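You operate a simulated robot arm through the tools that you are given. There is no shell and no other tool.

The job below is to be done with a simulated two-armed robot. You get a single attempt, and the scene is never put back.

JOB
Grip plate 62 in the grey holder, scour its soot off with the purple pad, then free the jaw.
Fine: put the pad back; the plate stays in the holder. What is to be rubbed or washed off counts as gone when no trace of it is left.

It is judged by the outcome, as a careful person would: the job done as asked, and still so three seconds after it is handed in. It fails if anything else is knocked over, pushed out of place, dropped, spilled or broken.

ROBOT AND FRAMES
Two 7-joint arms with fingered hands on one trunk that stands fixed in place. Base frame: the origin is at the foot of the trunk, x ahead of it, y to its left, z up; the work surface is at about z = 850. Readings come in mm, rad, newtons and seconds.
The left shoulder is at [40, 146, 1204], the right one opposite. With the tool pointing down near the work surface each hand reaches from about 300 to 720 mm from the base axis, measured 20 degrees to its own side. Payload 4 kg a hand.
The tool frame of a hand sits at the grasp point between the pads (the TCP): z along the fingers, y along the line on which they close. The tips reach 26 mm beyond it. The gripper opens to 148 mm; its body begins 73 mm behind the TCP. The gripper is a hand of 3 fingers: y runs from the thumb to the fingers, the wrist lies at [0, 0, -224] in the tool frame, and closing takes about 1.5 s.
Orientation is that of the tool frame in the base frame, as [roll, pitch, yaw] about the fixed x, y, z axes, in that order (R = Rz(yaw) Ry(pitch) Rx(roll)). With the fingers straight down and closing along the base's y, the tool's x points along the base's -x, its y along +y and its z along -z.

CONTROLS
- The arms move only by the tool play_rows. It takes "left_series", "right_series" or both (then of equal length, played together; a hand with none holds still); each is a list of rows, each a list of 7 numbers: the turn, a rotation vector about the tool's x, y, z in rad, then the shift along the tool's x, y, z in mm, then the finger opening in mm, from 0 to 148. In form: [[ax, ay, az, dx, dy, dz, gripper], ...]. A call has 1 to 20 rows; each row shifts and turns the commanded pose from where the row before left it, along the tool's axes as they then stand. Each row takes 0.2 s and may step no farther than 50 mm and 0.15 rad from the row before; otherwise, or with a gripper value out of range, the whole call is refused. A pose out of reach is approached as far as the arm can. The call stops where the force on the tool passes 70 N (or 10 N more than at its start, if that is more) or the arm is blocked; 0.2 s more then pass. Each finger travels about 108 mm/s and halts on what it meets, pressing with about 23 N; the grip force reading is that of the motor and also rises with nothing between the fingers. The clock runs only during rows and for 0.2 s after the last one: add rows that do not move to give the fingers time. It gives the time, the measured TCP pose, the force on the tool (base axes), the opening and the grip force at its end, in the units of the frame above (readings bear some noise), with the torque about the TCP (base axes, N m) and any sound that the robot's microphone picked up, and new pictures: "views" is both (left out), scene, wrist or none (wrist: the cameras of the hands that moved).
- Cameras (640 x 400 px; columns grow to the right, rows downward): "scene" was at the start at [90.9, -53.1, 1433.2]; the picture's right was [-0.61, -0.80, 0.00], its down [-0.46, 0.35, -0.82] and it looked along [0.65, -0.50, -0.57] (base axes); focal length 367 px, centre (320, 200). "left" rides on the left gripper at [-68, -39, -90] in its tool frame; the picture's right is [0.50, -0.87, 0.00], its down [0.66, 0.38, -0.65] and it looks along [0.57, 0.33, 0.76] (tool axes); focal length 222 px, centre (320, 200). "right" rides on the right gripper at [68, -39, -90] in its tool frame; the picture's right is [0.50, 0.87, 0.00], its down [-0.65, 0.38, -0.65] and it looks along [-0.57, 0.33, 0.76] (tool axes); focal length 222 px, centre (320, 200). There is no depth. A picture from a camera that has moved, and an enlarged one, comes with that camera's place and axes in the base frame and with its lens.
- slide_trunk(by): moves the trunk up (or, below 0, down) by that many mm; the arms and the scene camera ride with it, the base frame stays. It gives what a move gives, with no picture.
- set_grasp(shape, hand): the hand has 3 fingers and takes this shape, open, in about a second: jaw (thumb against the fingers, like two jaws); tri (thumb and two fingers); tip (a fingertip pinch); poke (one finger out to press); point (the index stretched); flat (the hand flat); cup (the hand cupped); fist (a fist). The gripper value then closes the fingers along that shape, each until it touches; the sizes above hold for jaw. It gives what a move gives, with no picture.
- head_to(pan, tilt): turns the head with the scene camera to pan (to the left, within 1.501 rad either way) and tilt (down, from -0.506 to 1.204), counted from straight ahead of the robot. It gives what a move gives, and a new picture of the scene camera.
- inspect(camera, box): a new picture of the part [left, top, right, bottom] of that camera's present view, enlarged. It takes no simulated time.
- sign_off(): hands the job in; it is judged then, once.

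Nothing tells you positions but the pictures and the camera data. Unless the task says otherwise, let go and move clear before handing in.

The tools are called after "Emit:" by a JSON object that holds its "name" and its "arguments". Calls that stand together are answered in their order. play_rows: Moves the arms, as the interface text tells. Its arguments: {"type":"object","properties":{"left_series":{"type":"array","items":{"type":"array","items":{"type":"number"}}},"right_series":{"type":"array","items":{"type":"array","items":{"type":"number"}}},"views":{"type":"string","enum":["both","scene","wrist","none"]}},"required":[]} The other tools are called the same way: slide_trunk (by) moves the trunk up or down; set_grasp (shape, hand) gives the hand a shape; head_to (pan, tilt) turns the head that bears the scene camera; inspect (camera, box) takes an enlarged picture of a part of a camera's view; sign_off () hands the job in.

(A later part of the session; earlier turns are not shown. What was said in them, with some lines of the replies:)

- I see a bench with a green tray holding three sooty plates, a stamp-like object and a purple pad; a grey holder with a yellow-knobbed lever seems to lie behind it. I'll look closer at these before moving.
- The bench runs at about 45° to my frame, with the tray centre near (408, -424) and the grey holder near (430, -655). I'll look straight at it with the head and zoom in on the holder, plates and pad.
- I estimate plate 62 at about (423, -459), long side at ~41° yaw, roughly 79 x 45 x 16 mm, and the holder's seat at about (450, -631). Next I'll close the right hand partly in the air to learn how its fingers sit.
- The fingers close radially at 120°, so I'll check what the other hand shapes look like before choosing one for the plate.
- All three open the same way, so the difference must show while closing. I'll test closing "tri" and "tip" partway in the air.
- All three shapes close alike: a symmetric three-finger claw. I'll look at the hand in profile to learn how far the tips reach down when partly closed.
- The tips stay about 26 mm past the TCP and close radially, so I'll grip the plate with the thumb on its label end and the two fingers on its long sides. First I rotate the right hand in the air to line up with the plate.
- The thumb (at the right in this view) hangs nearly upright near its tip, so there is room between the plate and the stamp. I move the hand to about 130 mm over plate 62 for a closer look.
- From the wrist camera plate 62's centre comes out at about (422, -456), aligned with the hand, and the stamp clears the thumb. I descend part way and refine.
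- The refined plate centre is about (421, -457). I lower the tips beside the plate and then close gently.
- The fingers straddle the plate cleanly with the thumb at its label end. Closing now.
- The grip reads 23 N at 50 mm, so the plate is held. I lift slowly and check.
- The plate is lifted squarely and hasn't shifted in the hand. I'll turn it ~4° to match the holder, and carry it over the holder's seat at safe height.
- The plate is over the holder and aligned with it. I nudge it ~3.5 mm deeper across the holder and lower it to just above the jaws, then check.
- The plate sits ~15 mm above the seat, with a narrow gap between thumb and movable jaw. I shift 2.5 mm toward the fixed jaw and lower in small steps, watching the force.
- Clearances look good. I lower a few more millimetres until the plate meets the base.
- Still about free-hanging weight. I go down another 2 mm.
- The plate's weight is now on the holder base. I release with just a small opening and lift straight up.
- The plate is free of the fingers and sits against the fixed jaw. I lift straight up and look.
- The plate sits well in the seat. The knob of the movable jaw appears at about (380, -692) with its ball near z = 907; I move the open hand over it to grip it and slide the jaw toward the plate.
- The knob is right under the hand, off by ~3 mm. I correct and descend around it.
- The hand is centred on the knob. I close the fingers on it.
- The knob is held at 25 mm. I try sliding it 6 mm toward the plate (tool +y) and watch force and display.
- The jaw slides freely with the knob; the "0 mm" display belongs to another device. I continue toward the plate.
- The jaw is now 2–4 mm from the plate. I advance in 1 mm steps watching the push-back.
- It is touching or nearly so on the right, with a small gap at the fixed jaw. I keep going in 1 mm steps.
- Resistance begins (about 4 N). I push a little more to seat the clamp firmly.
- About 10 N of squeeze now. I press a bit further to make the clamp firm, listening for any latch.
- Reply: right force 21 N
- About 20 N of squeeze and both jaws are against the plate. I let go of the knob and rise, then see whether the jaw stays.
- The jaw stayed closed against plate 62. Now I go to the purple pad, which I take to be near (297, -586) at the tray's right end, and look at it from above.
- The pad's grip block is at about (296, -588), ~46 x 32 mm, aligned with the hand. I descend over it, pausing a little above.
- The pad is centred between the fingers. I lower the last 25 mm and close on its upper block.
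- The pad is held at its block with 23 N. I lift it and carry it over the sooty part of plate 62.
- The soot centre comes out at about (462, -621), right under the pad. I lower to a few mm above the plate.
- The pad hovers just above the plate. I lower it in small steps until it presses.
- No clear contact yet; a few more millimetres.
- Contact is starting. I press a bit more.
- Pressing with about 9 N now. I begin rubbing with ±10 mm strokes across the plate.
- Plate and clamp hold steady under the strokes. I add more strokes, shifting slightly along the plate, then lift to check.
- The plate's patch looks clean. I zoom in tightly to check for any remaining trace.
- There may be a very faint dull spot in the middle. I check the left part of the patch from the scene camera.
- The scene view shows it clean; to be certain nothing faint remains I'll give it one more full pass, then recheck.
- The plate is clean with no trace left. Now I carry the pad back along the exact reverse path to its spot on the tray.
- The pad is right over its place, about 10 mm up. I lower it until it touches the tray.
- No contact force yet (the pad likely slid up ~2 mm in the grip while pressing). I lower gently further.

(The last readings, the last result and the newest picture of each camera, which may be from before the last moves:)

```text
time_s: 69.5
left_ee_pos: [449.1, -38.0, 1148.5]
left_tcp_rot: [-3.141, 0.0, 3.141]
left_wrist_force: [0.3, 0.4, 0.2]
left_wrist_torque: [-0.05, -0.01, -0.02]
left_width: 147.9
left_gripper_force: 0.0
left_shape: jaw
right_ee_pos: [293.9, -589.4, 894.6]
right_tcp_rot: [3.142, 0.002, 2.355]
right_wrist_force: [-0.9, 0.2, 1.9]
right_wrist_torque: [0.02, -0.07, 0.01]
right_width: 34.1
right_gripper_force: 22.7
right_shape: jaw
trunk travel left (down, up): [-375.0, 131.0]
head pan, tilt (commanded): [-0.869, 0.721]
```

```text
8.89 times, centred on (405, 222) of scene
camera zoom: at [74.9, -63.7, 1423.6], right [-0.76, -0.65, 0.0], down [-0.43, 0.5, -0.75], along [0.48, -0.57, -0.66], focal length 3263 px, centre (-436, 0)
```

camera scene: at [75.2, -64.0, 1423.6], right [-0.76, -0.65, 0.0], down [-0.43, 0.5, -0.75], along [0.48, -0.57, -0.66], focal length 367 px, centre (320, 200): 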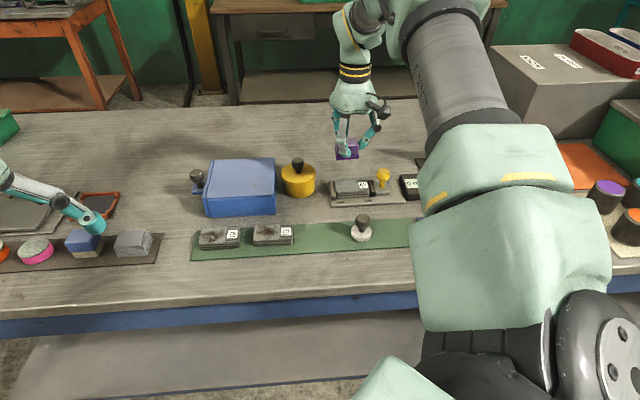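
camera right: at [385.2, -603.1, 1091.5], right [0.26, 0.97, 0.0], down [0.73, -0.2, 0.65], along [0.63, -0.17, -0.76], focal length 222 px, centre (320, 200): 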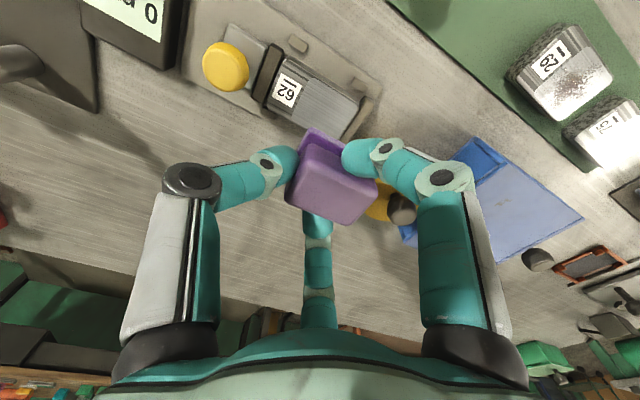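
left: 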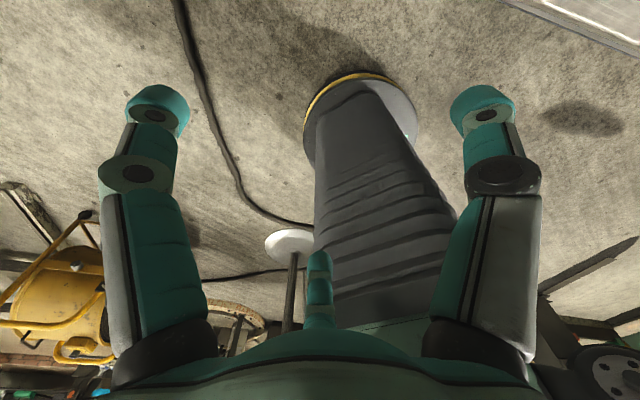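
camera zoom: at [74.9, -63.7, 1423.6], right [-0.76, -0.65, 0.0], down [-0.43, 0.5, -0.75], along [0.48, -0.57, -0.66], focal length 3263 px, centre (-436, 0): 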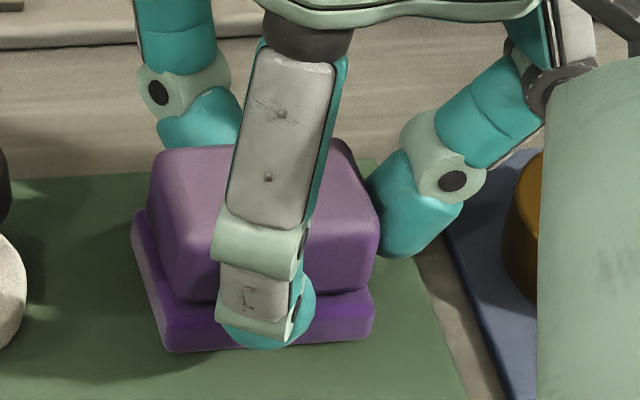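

The pad rests on the tray (about 2 N contact). I open and rise straight up.

Emit:
{"name": "play_rows", "arguments": {"right_series": [[0, 0, 0, 0, 0, 0, 36], [0, 0, 0, 0, 0, 0, 42], [0, 0, 0, 0, 0, 0, 48], [0, 0, 0, 0, 0, 0, 55], [0, 0, 0, 0, 0, 0, 55], [0, 0, 0, 0, 0, -8, 55], [0, 0, 0, 0, 0, -25, 55], [0, 0, 0, 0, 0, -35, 60], [0, 0, 0, 0, 0, -35, 62], [0, 0, 0, 0, 0, 0, 62]], "views": "both"}}

Emit:
{"name": "inspect", "arguments": {"camera": "scene", "box": [330, 150, 450, 250]}}

Emit:
{"name": "inspect", "arguments": {"camera": "right", "box": [180, 0, 460, 200]}}

```text
time_s: 71.8
left_ee_pos: [450.4, -40.0, 1149.1]
left_tcp_rot: [-3.141, 0.0, -3.141]
left_wrist_force: [0.4, -0.1, -0.1]
left_wrist_torque: [-0.01, 0.03, 0.01]
left_width: 148.1
left_gripper_force: 0.1
left_shape: jaw
right_ee_pos: [293.5, -590.3, 997.8]
right_tcp_rot: [3.14, 0.0, 2.358]
right_wrist_force: [-0.4, 0.8, 1.1]
right_wrist_torque: [0.01, 0.02, 0.03]
right_width: 61.6
right_gripper_force: 0.1
right_shape: jaw
trunk travel left (down, up): [-375.0, 131.0]
head pan, tilt (commanded): [-0.869, 0.721]
camera scene: at [75.4, -64.5, 1423.5], right [-0.76, -0.65, 0.0], down [-0.43, 0.5, -0.75], along [0.48, -0.57, -0.66], focal length 367 px, centre (320, 200)
camera right: at [218.2, -570.6, 1087.9], right [0.26, 0.97, 0.0], down [0.73, -0.2, 0.65], along [0.63, -0.17, -0.76], focal length 222 px, centre (320, 200)
```

scene: 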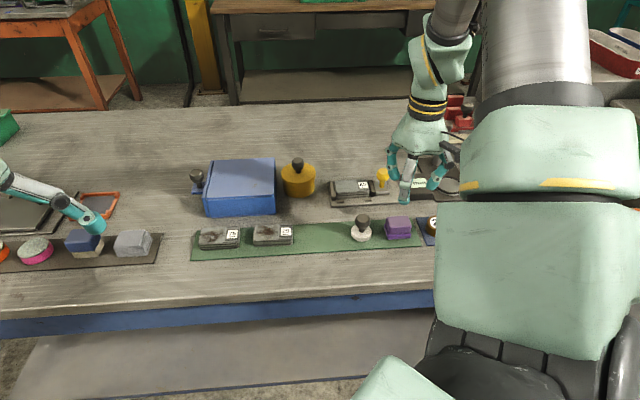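
right: 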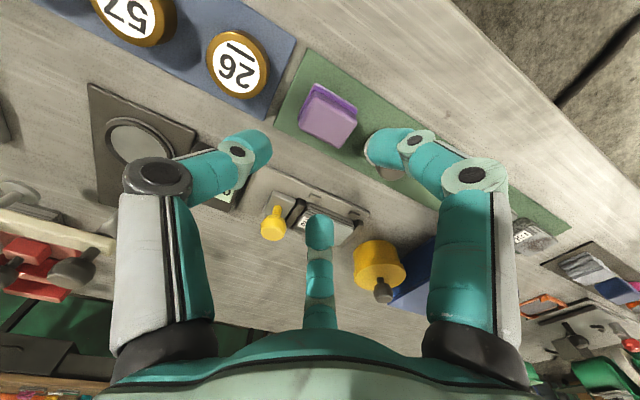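

```text
4.00 times, centred on (390, 200) of scene
camera zoom: at [75.4, -64.5, 1423.5], right [-0.76, -0.65, 0.0], down [-0.43, 0.5, -0.75], along [0.48, -0.57, -0.66], focal length 1468 px, centre (40, 200)
```

zoom: 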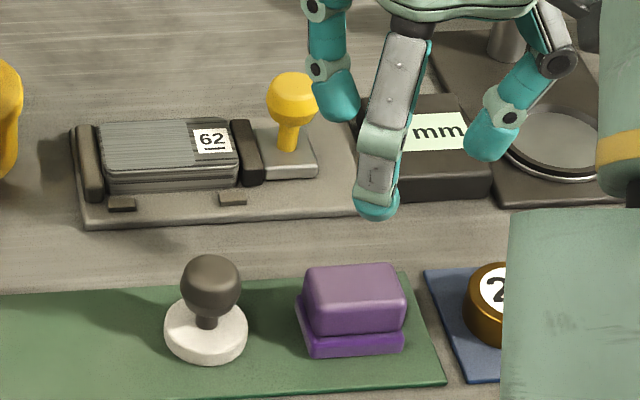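

```text
2.00 times, centred on (320, 100) of right
camera zoom: at [218.2, -570.6, 1087.9], right [0.26, 0.97, 0.0], down [0.73, -0.2, 0.65], along [0.63, -0.17, -0.76], focal length 444 px, centre (320, 400)
```

zoom: 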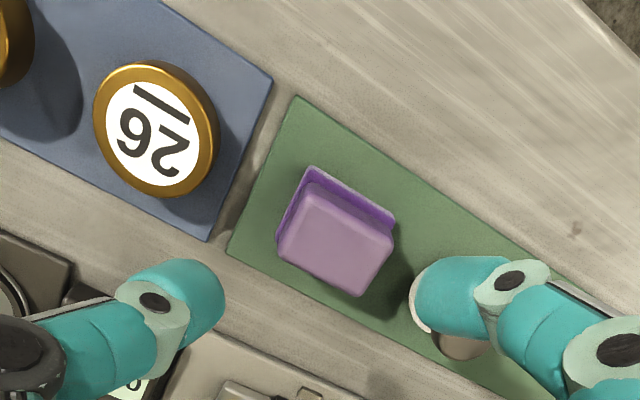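

The pad is back in its spot on the tray. Now I return over the yellow knob to slide the jaw back open.

Emit:
{"name": "play_rows", "arguments": {"right_series": [[0, 0, 0, -34.4, 3.05, 0, 62], [0, 0, 0, -34.4, 3.05, 0, 62], [0, 0, 0, -34.4, 3.05, 0, 62], [0, 0, 0, -34.4, 3.05, 0, 62], [0, 0, 0, 0, 0, 10, 62], [0, 0, 0, 0, 0, 0, 62]], "views": "none"}}

Emit:
{"name": "inspect", "arguments": {"camera": "right", "box": [180, 60, 460, 260]}}

Emit:
{"name": "inspect", "arguments": {"camera": "scene", "box": [330, 100, 450, 210]}}

```text
time_s: 73.2
left_ee_pos: [449.9, -39.3, 1148.5]
left_tcp_rot: [3.141, -0.001, -3.142]
left_wrist_force: [-0.1, 0.2, -0.3]
left_wrist_torque: [0.01, 0.01, -0.01]
left_width: 148.1
left_gripper_force: 0.0
left_shape: jaw
right_ee_pos: [400.7, -678.6, 987.2]
right_tcp_rot: [-3.142, 0.0, 2.355]
right_wrist_force: [0.4, -0.3, -0.5]
right_wrist_torque: [0.03, 0.02, 0.02]
right_width: 61.7
right_gripper_force: 0.0
right_shape: jaw
trunk travel left (down, up): [-375.0, 131.0]
head pan, tilt (commanded): [-0.869, 0.721]
```

```text
2.00 times, centred on (320, 160) of right
camera zoom: at [325.4, -659.1, 1077.2], right [0.26, 0.97, 0.0], down [0.73, -0.2, 0.65], along [0.63, -0.17, -0.76], focal length 444 px, centre (320, 280)
```

zoom: 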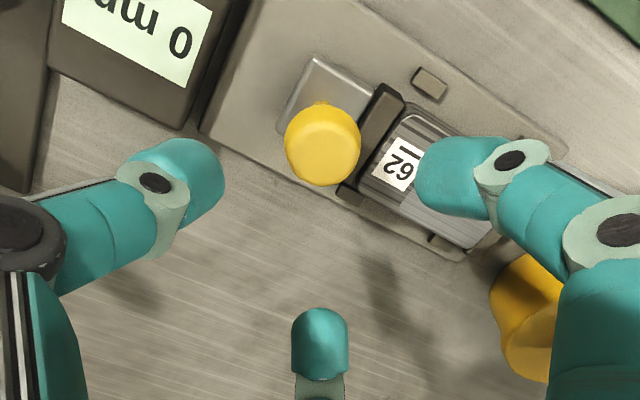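

```text
3.64 times, centred on (390, 155) of scene
camera zoom: at [74.9, -63.6, 1423.6], right [-0.76, -0.65, 0.0], down [-0.43, 0.5, -0.75], along [0.48, -0.57, -0.66], focal length 1335 px, centre (66, 364)
```

zoom: 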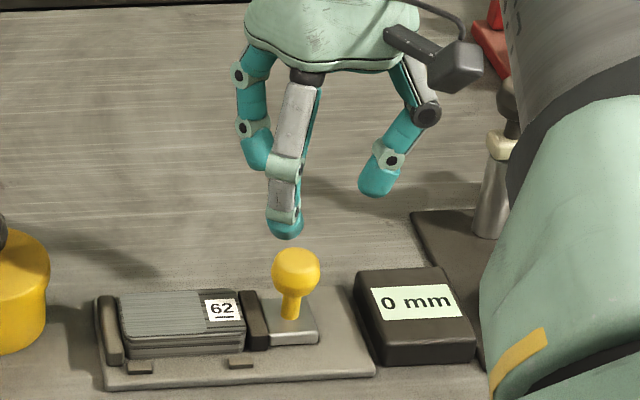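

The knob is slightly off-centre under the hand; I correct by a few millimetres and descend around it.

Emit:
{"name": "play_rows", "arguments": {"right_series": [[0, 0, 0, 2.5, -1.8, 15, 62], [0, 0, 0, 0, 0, 16, 62], [0, 0, 0, 0, 0, 16, 62], [0, 0, 0, 0, 0, 14, 62], [0, 0, 0, 0, 0, 0, 62]], "views": "none"}}

Emit:
{"name": "inspect", "arguments": {"camera": "right", "box": [180, 60, 460, 260]}}

Emit:
{"name": "inspect", "arguments": {"camera": "scene", "box": [330, 120, 440, 210]}}

```text
time_s: 74.3
left_ee_pos: [449.6, -38.7, 1148.8]
left_tcp_rot: [-3.141, -0.002, 3.141]
left_wrist_force: [0.1, 0.2, 0.4]
left_wrist_torque: [0.02, -0.02, -0.05]
left_width: 148.1
left_gripper_force: 0.0
left_shape: jaw
right_ee_pos: [395.8, -679.3, 925.4]
right_tcp_rot: [3.141, 0.001, 2.357]
right_wrist_force: [0.3, -0.5, 0.1]
right_wrist_torque: [-0.01, -0.01, 0.0]
right_width: 61.8
right_gripper_force: 0.0
right_shape: jaw
trunk travel left (down, up): [-375.0, 131.0]
head pan, tilt (commanded): [-0.869, 0.721]
```

```text
2.00 times, centred on (320, 160) of right
camera zoom: at [321.0, -659.3, 1015.1], right [0.26, 0.97, 0.0], down [0.73, -0.2, 0.65], along [0.63, -0.17, -0.76], focal length 444 px, centre (320, 280)
```

zoom: 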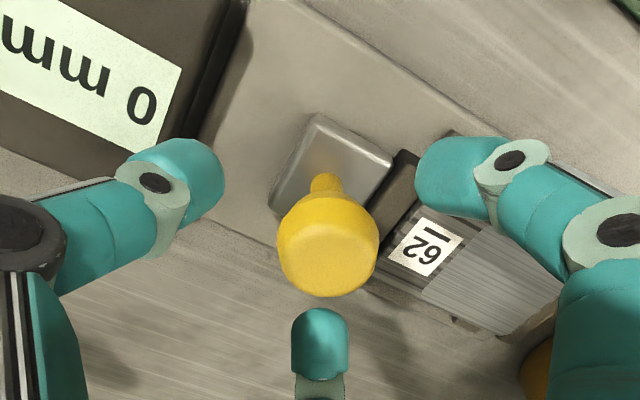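

```text
4.44 times, centred on (385, 165) of scene
camera zoom: at [75.2, -63.8, 1423.6], right [-0.76, -0.65, 0.0], down [-0.43, 0.5, -0.75], along [0.48, -0.57, -0.66], focal length 1631 px, centre (31, 356)
```

zoom: 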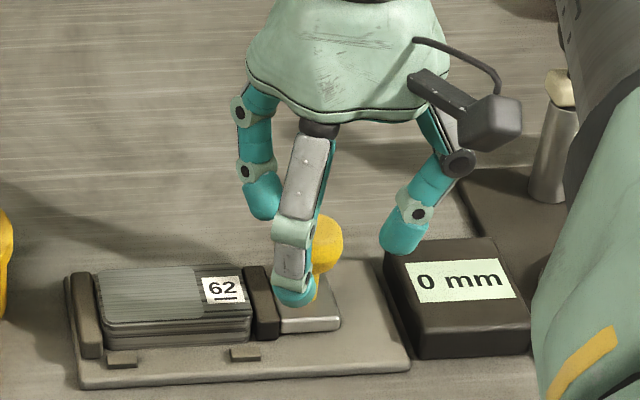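

The knob is well centred again. I close the fingers on it.

Emit:
{"name": "play_rows", "arguments": {"right_series": [[0, 0, 0, 0, 0, 0, 45], [0, 0, 0, 0, 0, 0, 35], [0, 0, 0, 0, 0, 0, 25], [0, 0, 0, 0, 0, 0, 15], [0, 0, 0, 0, 0, 0, 15], [0, 0, 0, 0, 0, 0, 15]], "views": "none"}}

Emit:
{"name": "inspect", "arguments": {"camera": "right", "box": [180, 60, 460, 260]}}

```text
time_s: 75.8
left_ee_pos: [451.3, -39.0, 1148.4]
left_tcp_rot: [-3.141, -0.002, 3.141]
left_wrist_force: [1.3, 0.8, -0.9]
left_wrist_torque: [-0.01, 0.04, -0.03]
left_width: 148.0
left_gripper_force: 0.0
left_shape: jaw
right_ee_pos: [395.2, -679.8, 925.4]
right_tcp_rot: [3.141, 0.001, 2.355]
right_wrist_force: [-0.6, 1.0, -2.1]
right_wrist_torque: [-0.01, 0.02, -0.05]
right_width: 23.3
right_gripper_force: 23.0
right_shape: jaw
trunk travel left (down, up): [-375.0, 131.0]
head pan, tilt (commanded): [-0.869, 0.721]
```

```text
2.00 times, centred on (320, 160) of right
camera zoom: at [320.8, -659.5, 1014.9], right [0.26, 0.97, 0.0], down [0.73, -0.2, 0.65], along [0.63, -0.17, -0.76], focal length 444 px, centre (320, 280)
```

zoom: 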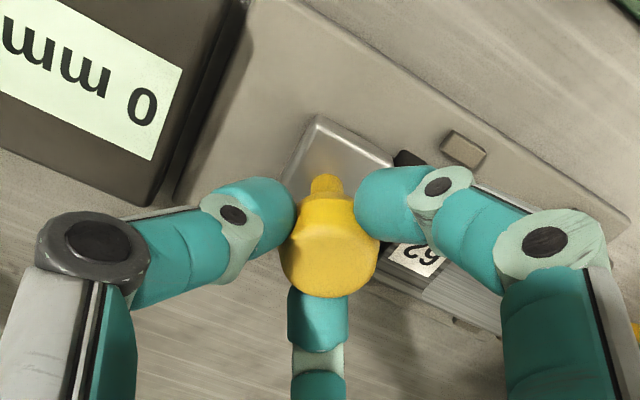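

The knob is held. I pull the jaw back (tool -y) a few millimetres first and check that the plate stays.

Emit:
{"name": "play_rows", "arguments": {"right_series": [[0, 0, 0, 0, -2, 0, 15], [0, 0, 0, 0, -2, 0, 15], [0, 0, 0, 0, -3, 0, 15], [0, 0, 0, 0, 0, 0, 15]], "views": "none"}}

Emit:
{"name": "inspect", "arguments": {"camera": "scene", "box": [330, 140, 430, 210]}}

```text
time_s: 76.8
left_ee_pos: [450.8, -40.3, 1148.5]
left_tcp_rot: [3.141, 0.0, 3.141]
left_wrist_force: [0.1, -0.7, 0.1]
left_wrist_torque: [0.0, 0.01, 0.01]
left_width: 147.7
left_gripper_force: 0.1
left_shape: jaw
right_ee_pos: [389.5, -685.4, 925.2]
right_tcp_rot: [3.141, 0.001, 2.354]
right_wrist_force: [1.0, -3.1, -2.7]
right_wrist_torque: [-0.05, -0.04, -0.02]
right_width: 23.1
right_gripper_force: 23.0
right_shape: jaw
trunk travel left (down, up): [-375.0, 131.0]
head pan, tilt (commanded): [-0.869, 0.721]
```

```text
5.71 times, centred on (380, 175) of scene
camera zoom: at [75.6, -65.1, 1423.5], right [-0.76, -0.64, 0.0], down [-0.43, 0.51, -0.75], along [0.48, -0.57, -0.66], focal length 2098 px, centre (-23, 343)
```

zoom: 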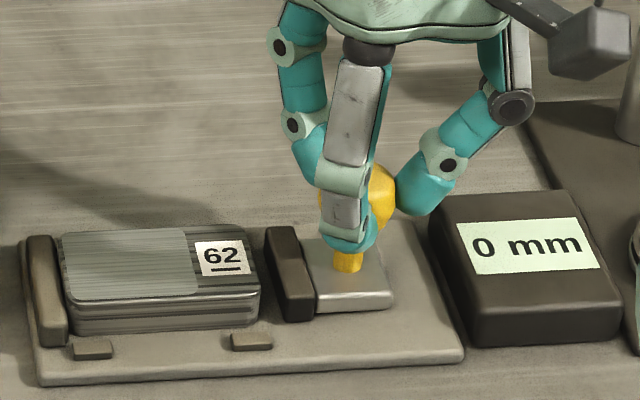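

The jaw parts from the plate and the plate stays. I draw it back further to near its original open position.

Emit:
{"name": "play_rows", "arguments": {"right_series": [[0, 0, 0, 0, -4, 0, 15], [0, 0, 0, 0, -4, 0, 15], [0, 0, 0, 0, -4, 0, 15], [0, 0, 0, 0, -2, 0, 15], [0, 0, 0, 0, 0, 0, 15]], "views": "none"}}

Emit:
{"name": "inspect", "arguments": {"camera": "scene", "box": [330, 140, 430, 210]}}

```text
time_s: 78.0
left_ee_pos: [450.5, -41.0, 1148.7]
left_tcp_rot: [-3.141, -0.002, 3.141]
left_wrist_force: [-0.2, -0.5, 1.0]
left_wrist_torque: [0.02, -0.02, 0.01]
left_width: 148.0
left_gripper_force: 0.0
left_shape: jaw
right_ee_pos: [381.3, -693.0, 925.8]
right_tcp_rot: [-3.141, -0.001, 2.356]
right_wrist_force: [2.7, -3.5, -2.7]
right_wrist_torque: [-0.08, -0.1, -0.04]
right_width: 22.9
right_gripper_force: 22.6
right_shape: jaw
trunk travel left (down, up): [-375.0, 131.0]
head pan, tilt (commanded): [-0.869, 0.721]
```

```text
5.71 times, centred on (380, 175) of scene
camera zoom: at [76.1, -64.9, 1423.5], right [-0.76, -0.65, 0.0], down [-0.43, 0.5, -0.75], along [0.48, -0.57, -0.66], focal length 2098 px, centre (-23, 343)
```

zoom: 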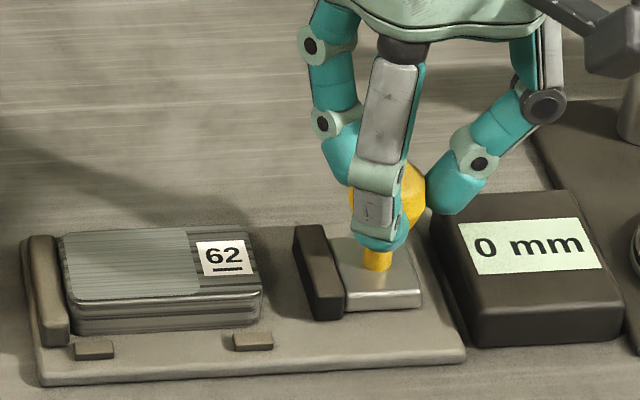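

The jaw is about 23 mm clear of the plate. I ease it the last few millimetres to where it started.

Emit:
{"name": "play_rows", "arguments": {"right_series": [[0, 0, 0, 0, -1.5, 0, 15], [0, 0, 0, 0, -1.5, 0, 15], [0, 0, 0, 0, -1, 0, 15], [0, 0, 0, 0, 0, 0, 15]], "views": "none"}}

Emit:
{"name": "inspect", "arguments": {"camera": "scene", "box": [330, 140, 430, 210]}}

```text
time_s: 79.0
left_ee_pos: [449.0, -40.3, 1147.3]
left_tcp_rot: [3.14, -0.002, 3.142]
left_wrist_force: [-0.6, -0.7, -0.5]
left_wrist_torque: [0.01, -0.03, 0.0]
left_width: 147.7
left_gripper_force: 0.0
left_shape: jaw
right_ee_pos: [378.1, -696.3, 924.0]
right_tcp_rot: [-3.14, -0.003, 2.356]
right_wrist_force: [4.0, -1.6, -3.7]
right_wrist_torque: [-0.03, -0.07, -0.05]
right_width: 23.1
right_gripper_force: 23.8
right_shape: jaw
trunk travel left (down, up): [-375.0, 131.0]
head pan, tilt (commanded): [-0.869, 0.721]
```

```text
5.71 times, centred on (380, 175) of scene
camera zoom: at [76.0, -64.9, 1423.5], right [-0.76, -0.65, 0.0], down [-0.43, 0.5, -0.75], along [0.48, -0.57, -0.66], focal length 2098 px, centre (-23, 343)
```

zoom: 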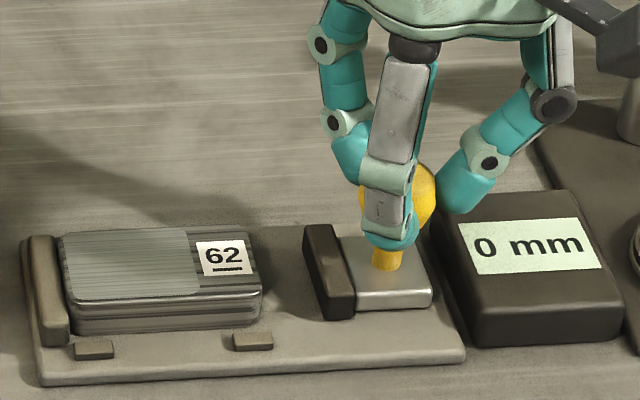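

The jaw is fully back and plate 62 remains seated. I release the knob and lift clear.

Emit:
{"name": "play_rows", "arguments": {"right_series": [[0, 0, 0, 0, 0, 0, 30], [0, 0, 0, 0, 0, 0, 42], [0, 0, 0, 0, 0, 0, 54], [0, 0, 0, 0, 0, 0, 62], [0, 0, 0, 0, 0, 0, 62], [0, 0, 0, 0, 0, -15, 62], [0, 0, 0, 0, 0, -30, 62], [0, 0, 0, 0, 0, -40, 62], [0, 0, 0, 0, 0, -40, 62], [0, 0, 0, 0, 0, 0, 62]], "views": "both"}}

Emit:
{"name": "inspect", "arguments": {"camera": "scene", "box": [330, 140, 450, 215]}}

```text
time_s: 81.2
left_ee_pos: [450.2, -39.8, 1148.6]
left_tcp_rot: [-3.141, 0.0, 3.14]
left_wrist_force: [0.5, 0.1, 0.6]
left_wrist_torque: [0.03, -0.05, 0.04]
left_width: 147.8
left_gripper_force: 0.0
left_shape: jaw
right_ee_pos: [378.7, -696.5, 1052.4]
right_tcp_rot: [-3.141, 0.0, 2.353]
right_wrist_force: [-0.5, 1.1, -0.1]
right_wrist_torque: [0.0, 0.03, 0.01]
right_width: 61.7
right_gripper_force: 0.1
right_shape: jaw
trunk travel left (down, up): [-375.0, 131.0]
head pan, tilt (commanded): [-0.869, 0.721]
camera scene: at [75.5, -64.4, 1423.5], right [-0.76, -0.65, 0.0], down [-0.43, 0.5, -0.75], along [0.48, -0.57, -0.66], focal length 367 px, centre (320, 200)
camera right: at [302.9, -677.8, 1141.9], right [0.26, 0.97, 0.0], down [0.73, -0.2, 0.65], along [0.63, -0.17, -0.76], focal length 222 px, centre (320, 200)
```

scene: 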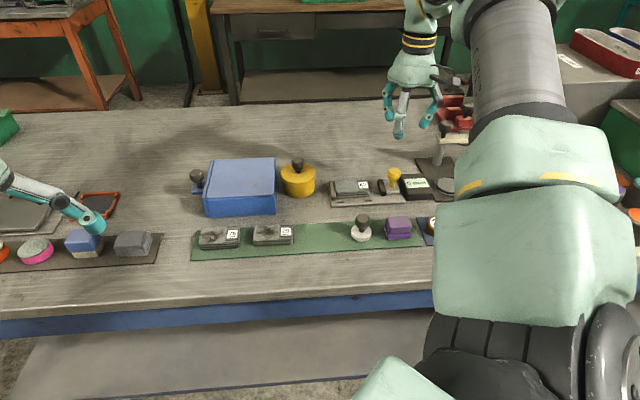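
right: 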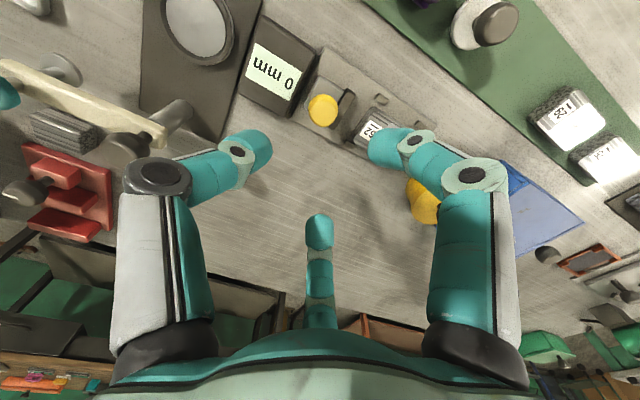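

```text
5.33 times, centred on (390, 178) of scene
camera zoom: at [75.5, -64.4, 1423.5], right [-0.76, -0.65, 0.0], down [-0.43, 0.5, -0.75], along [0.48, -0.57, -0.66], focal length 1958 px, centre (-53, 320)
```

zoom: 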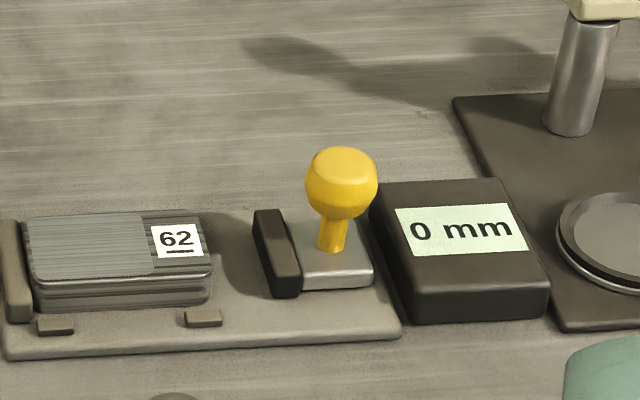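

Plate 62 is clean and seated in the holder with the jaw fully open. The pad is back on its tray, nothing else looks disturbed, and the hand is clear above, so I hand the job in.

Emit:
{"name": "sign_off", "arguments": {}}

```text
The job is handed in.
```

The job is handed in. Plate 62 was clamped in the grey holder and rubbed with the purple pad until no soot showed in close-ups from the scene and wrist cameras.

- **Jaw:** it is slid back to about where it started, clear of the plate, and the plate is still seated in the holder.
- **Pad:** it is back in its place on the tray, about 3–4 mm from exactly where it was because it slipped slightly in the grip during rubbing.
- **Everything else:** nothing else looks moved or knocked in the last pictures. The right hand was empty and clear above the bench when I handed in.
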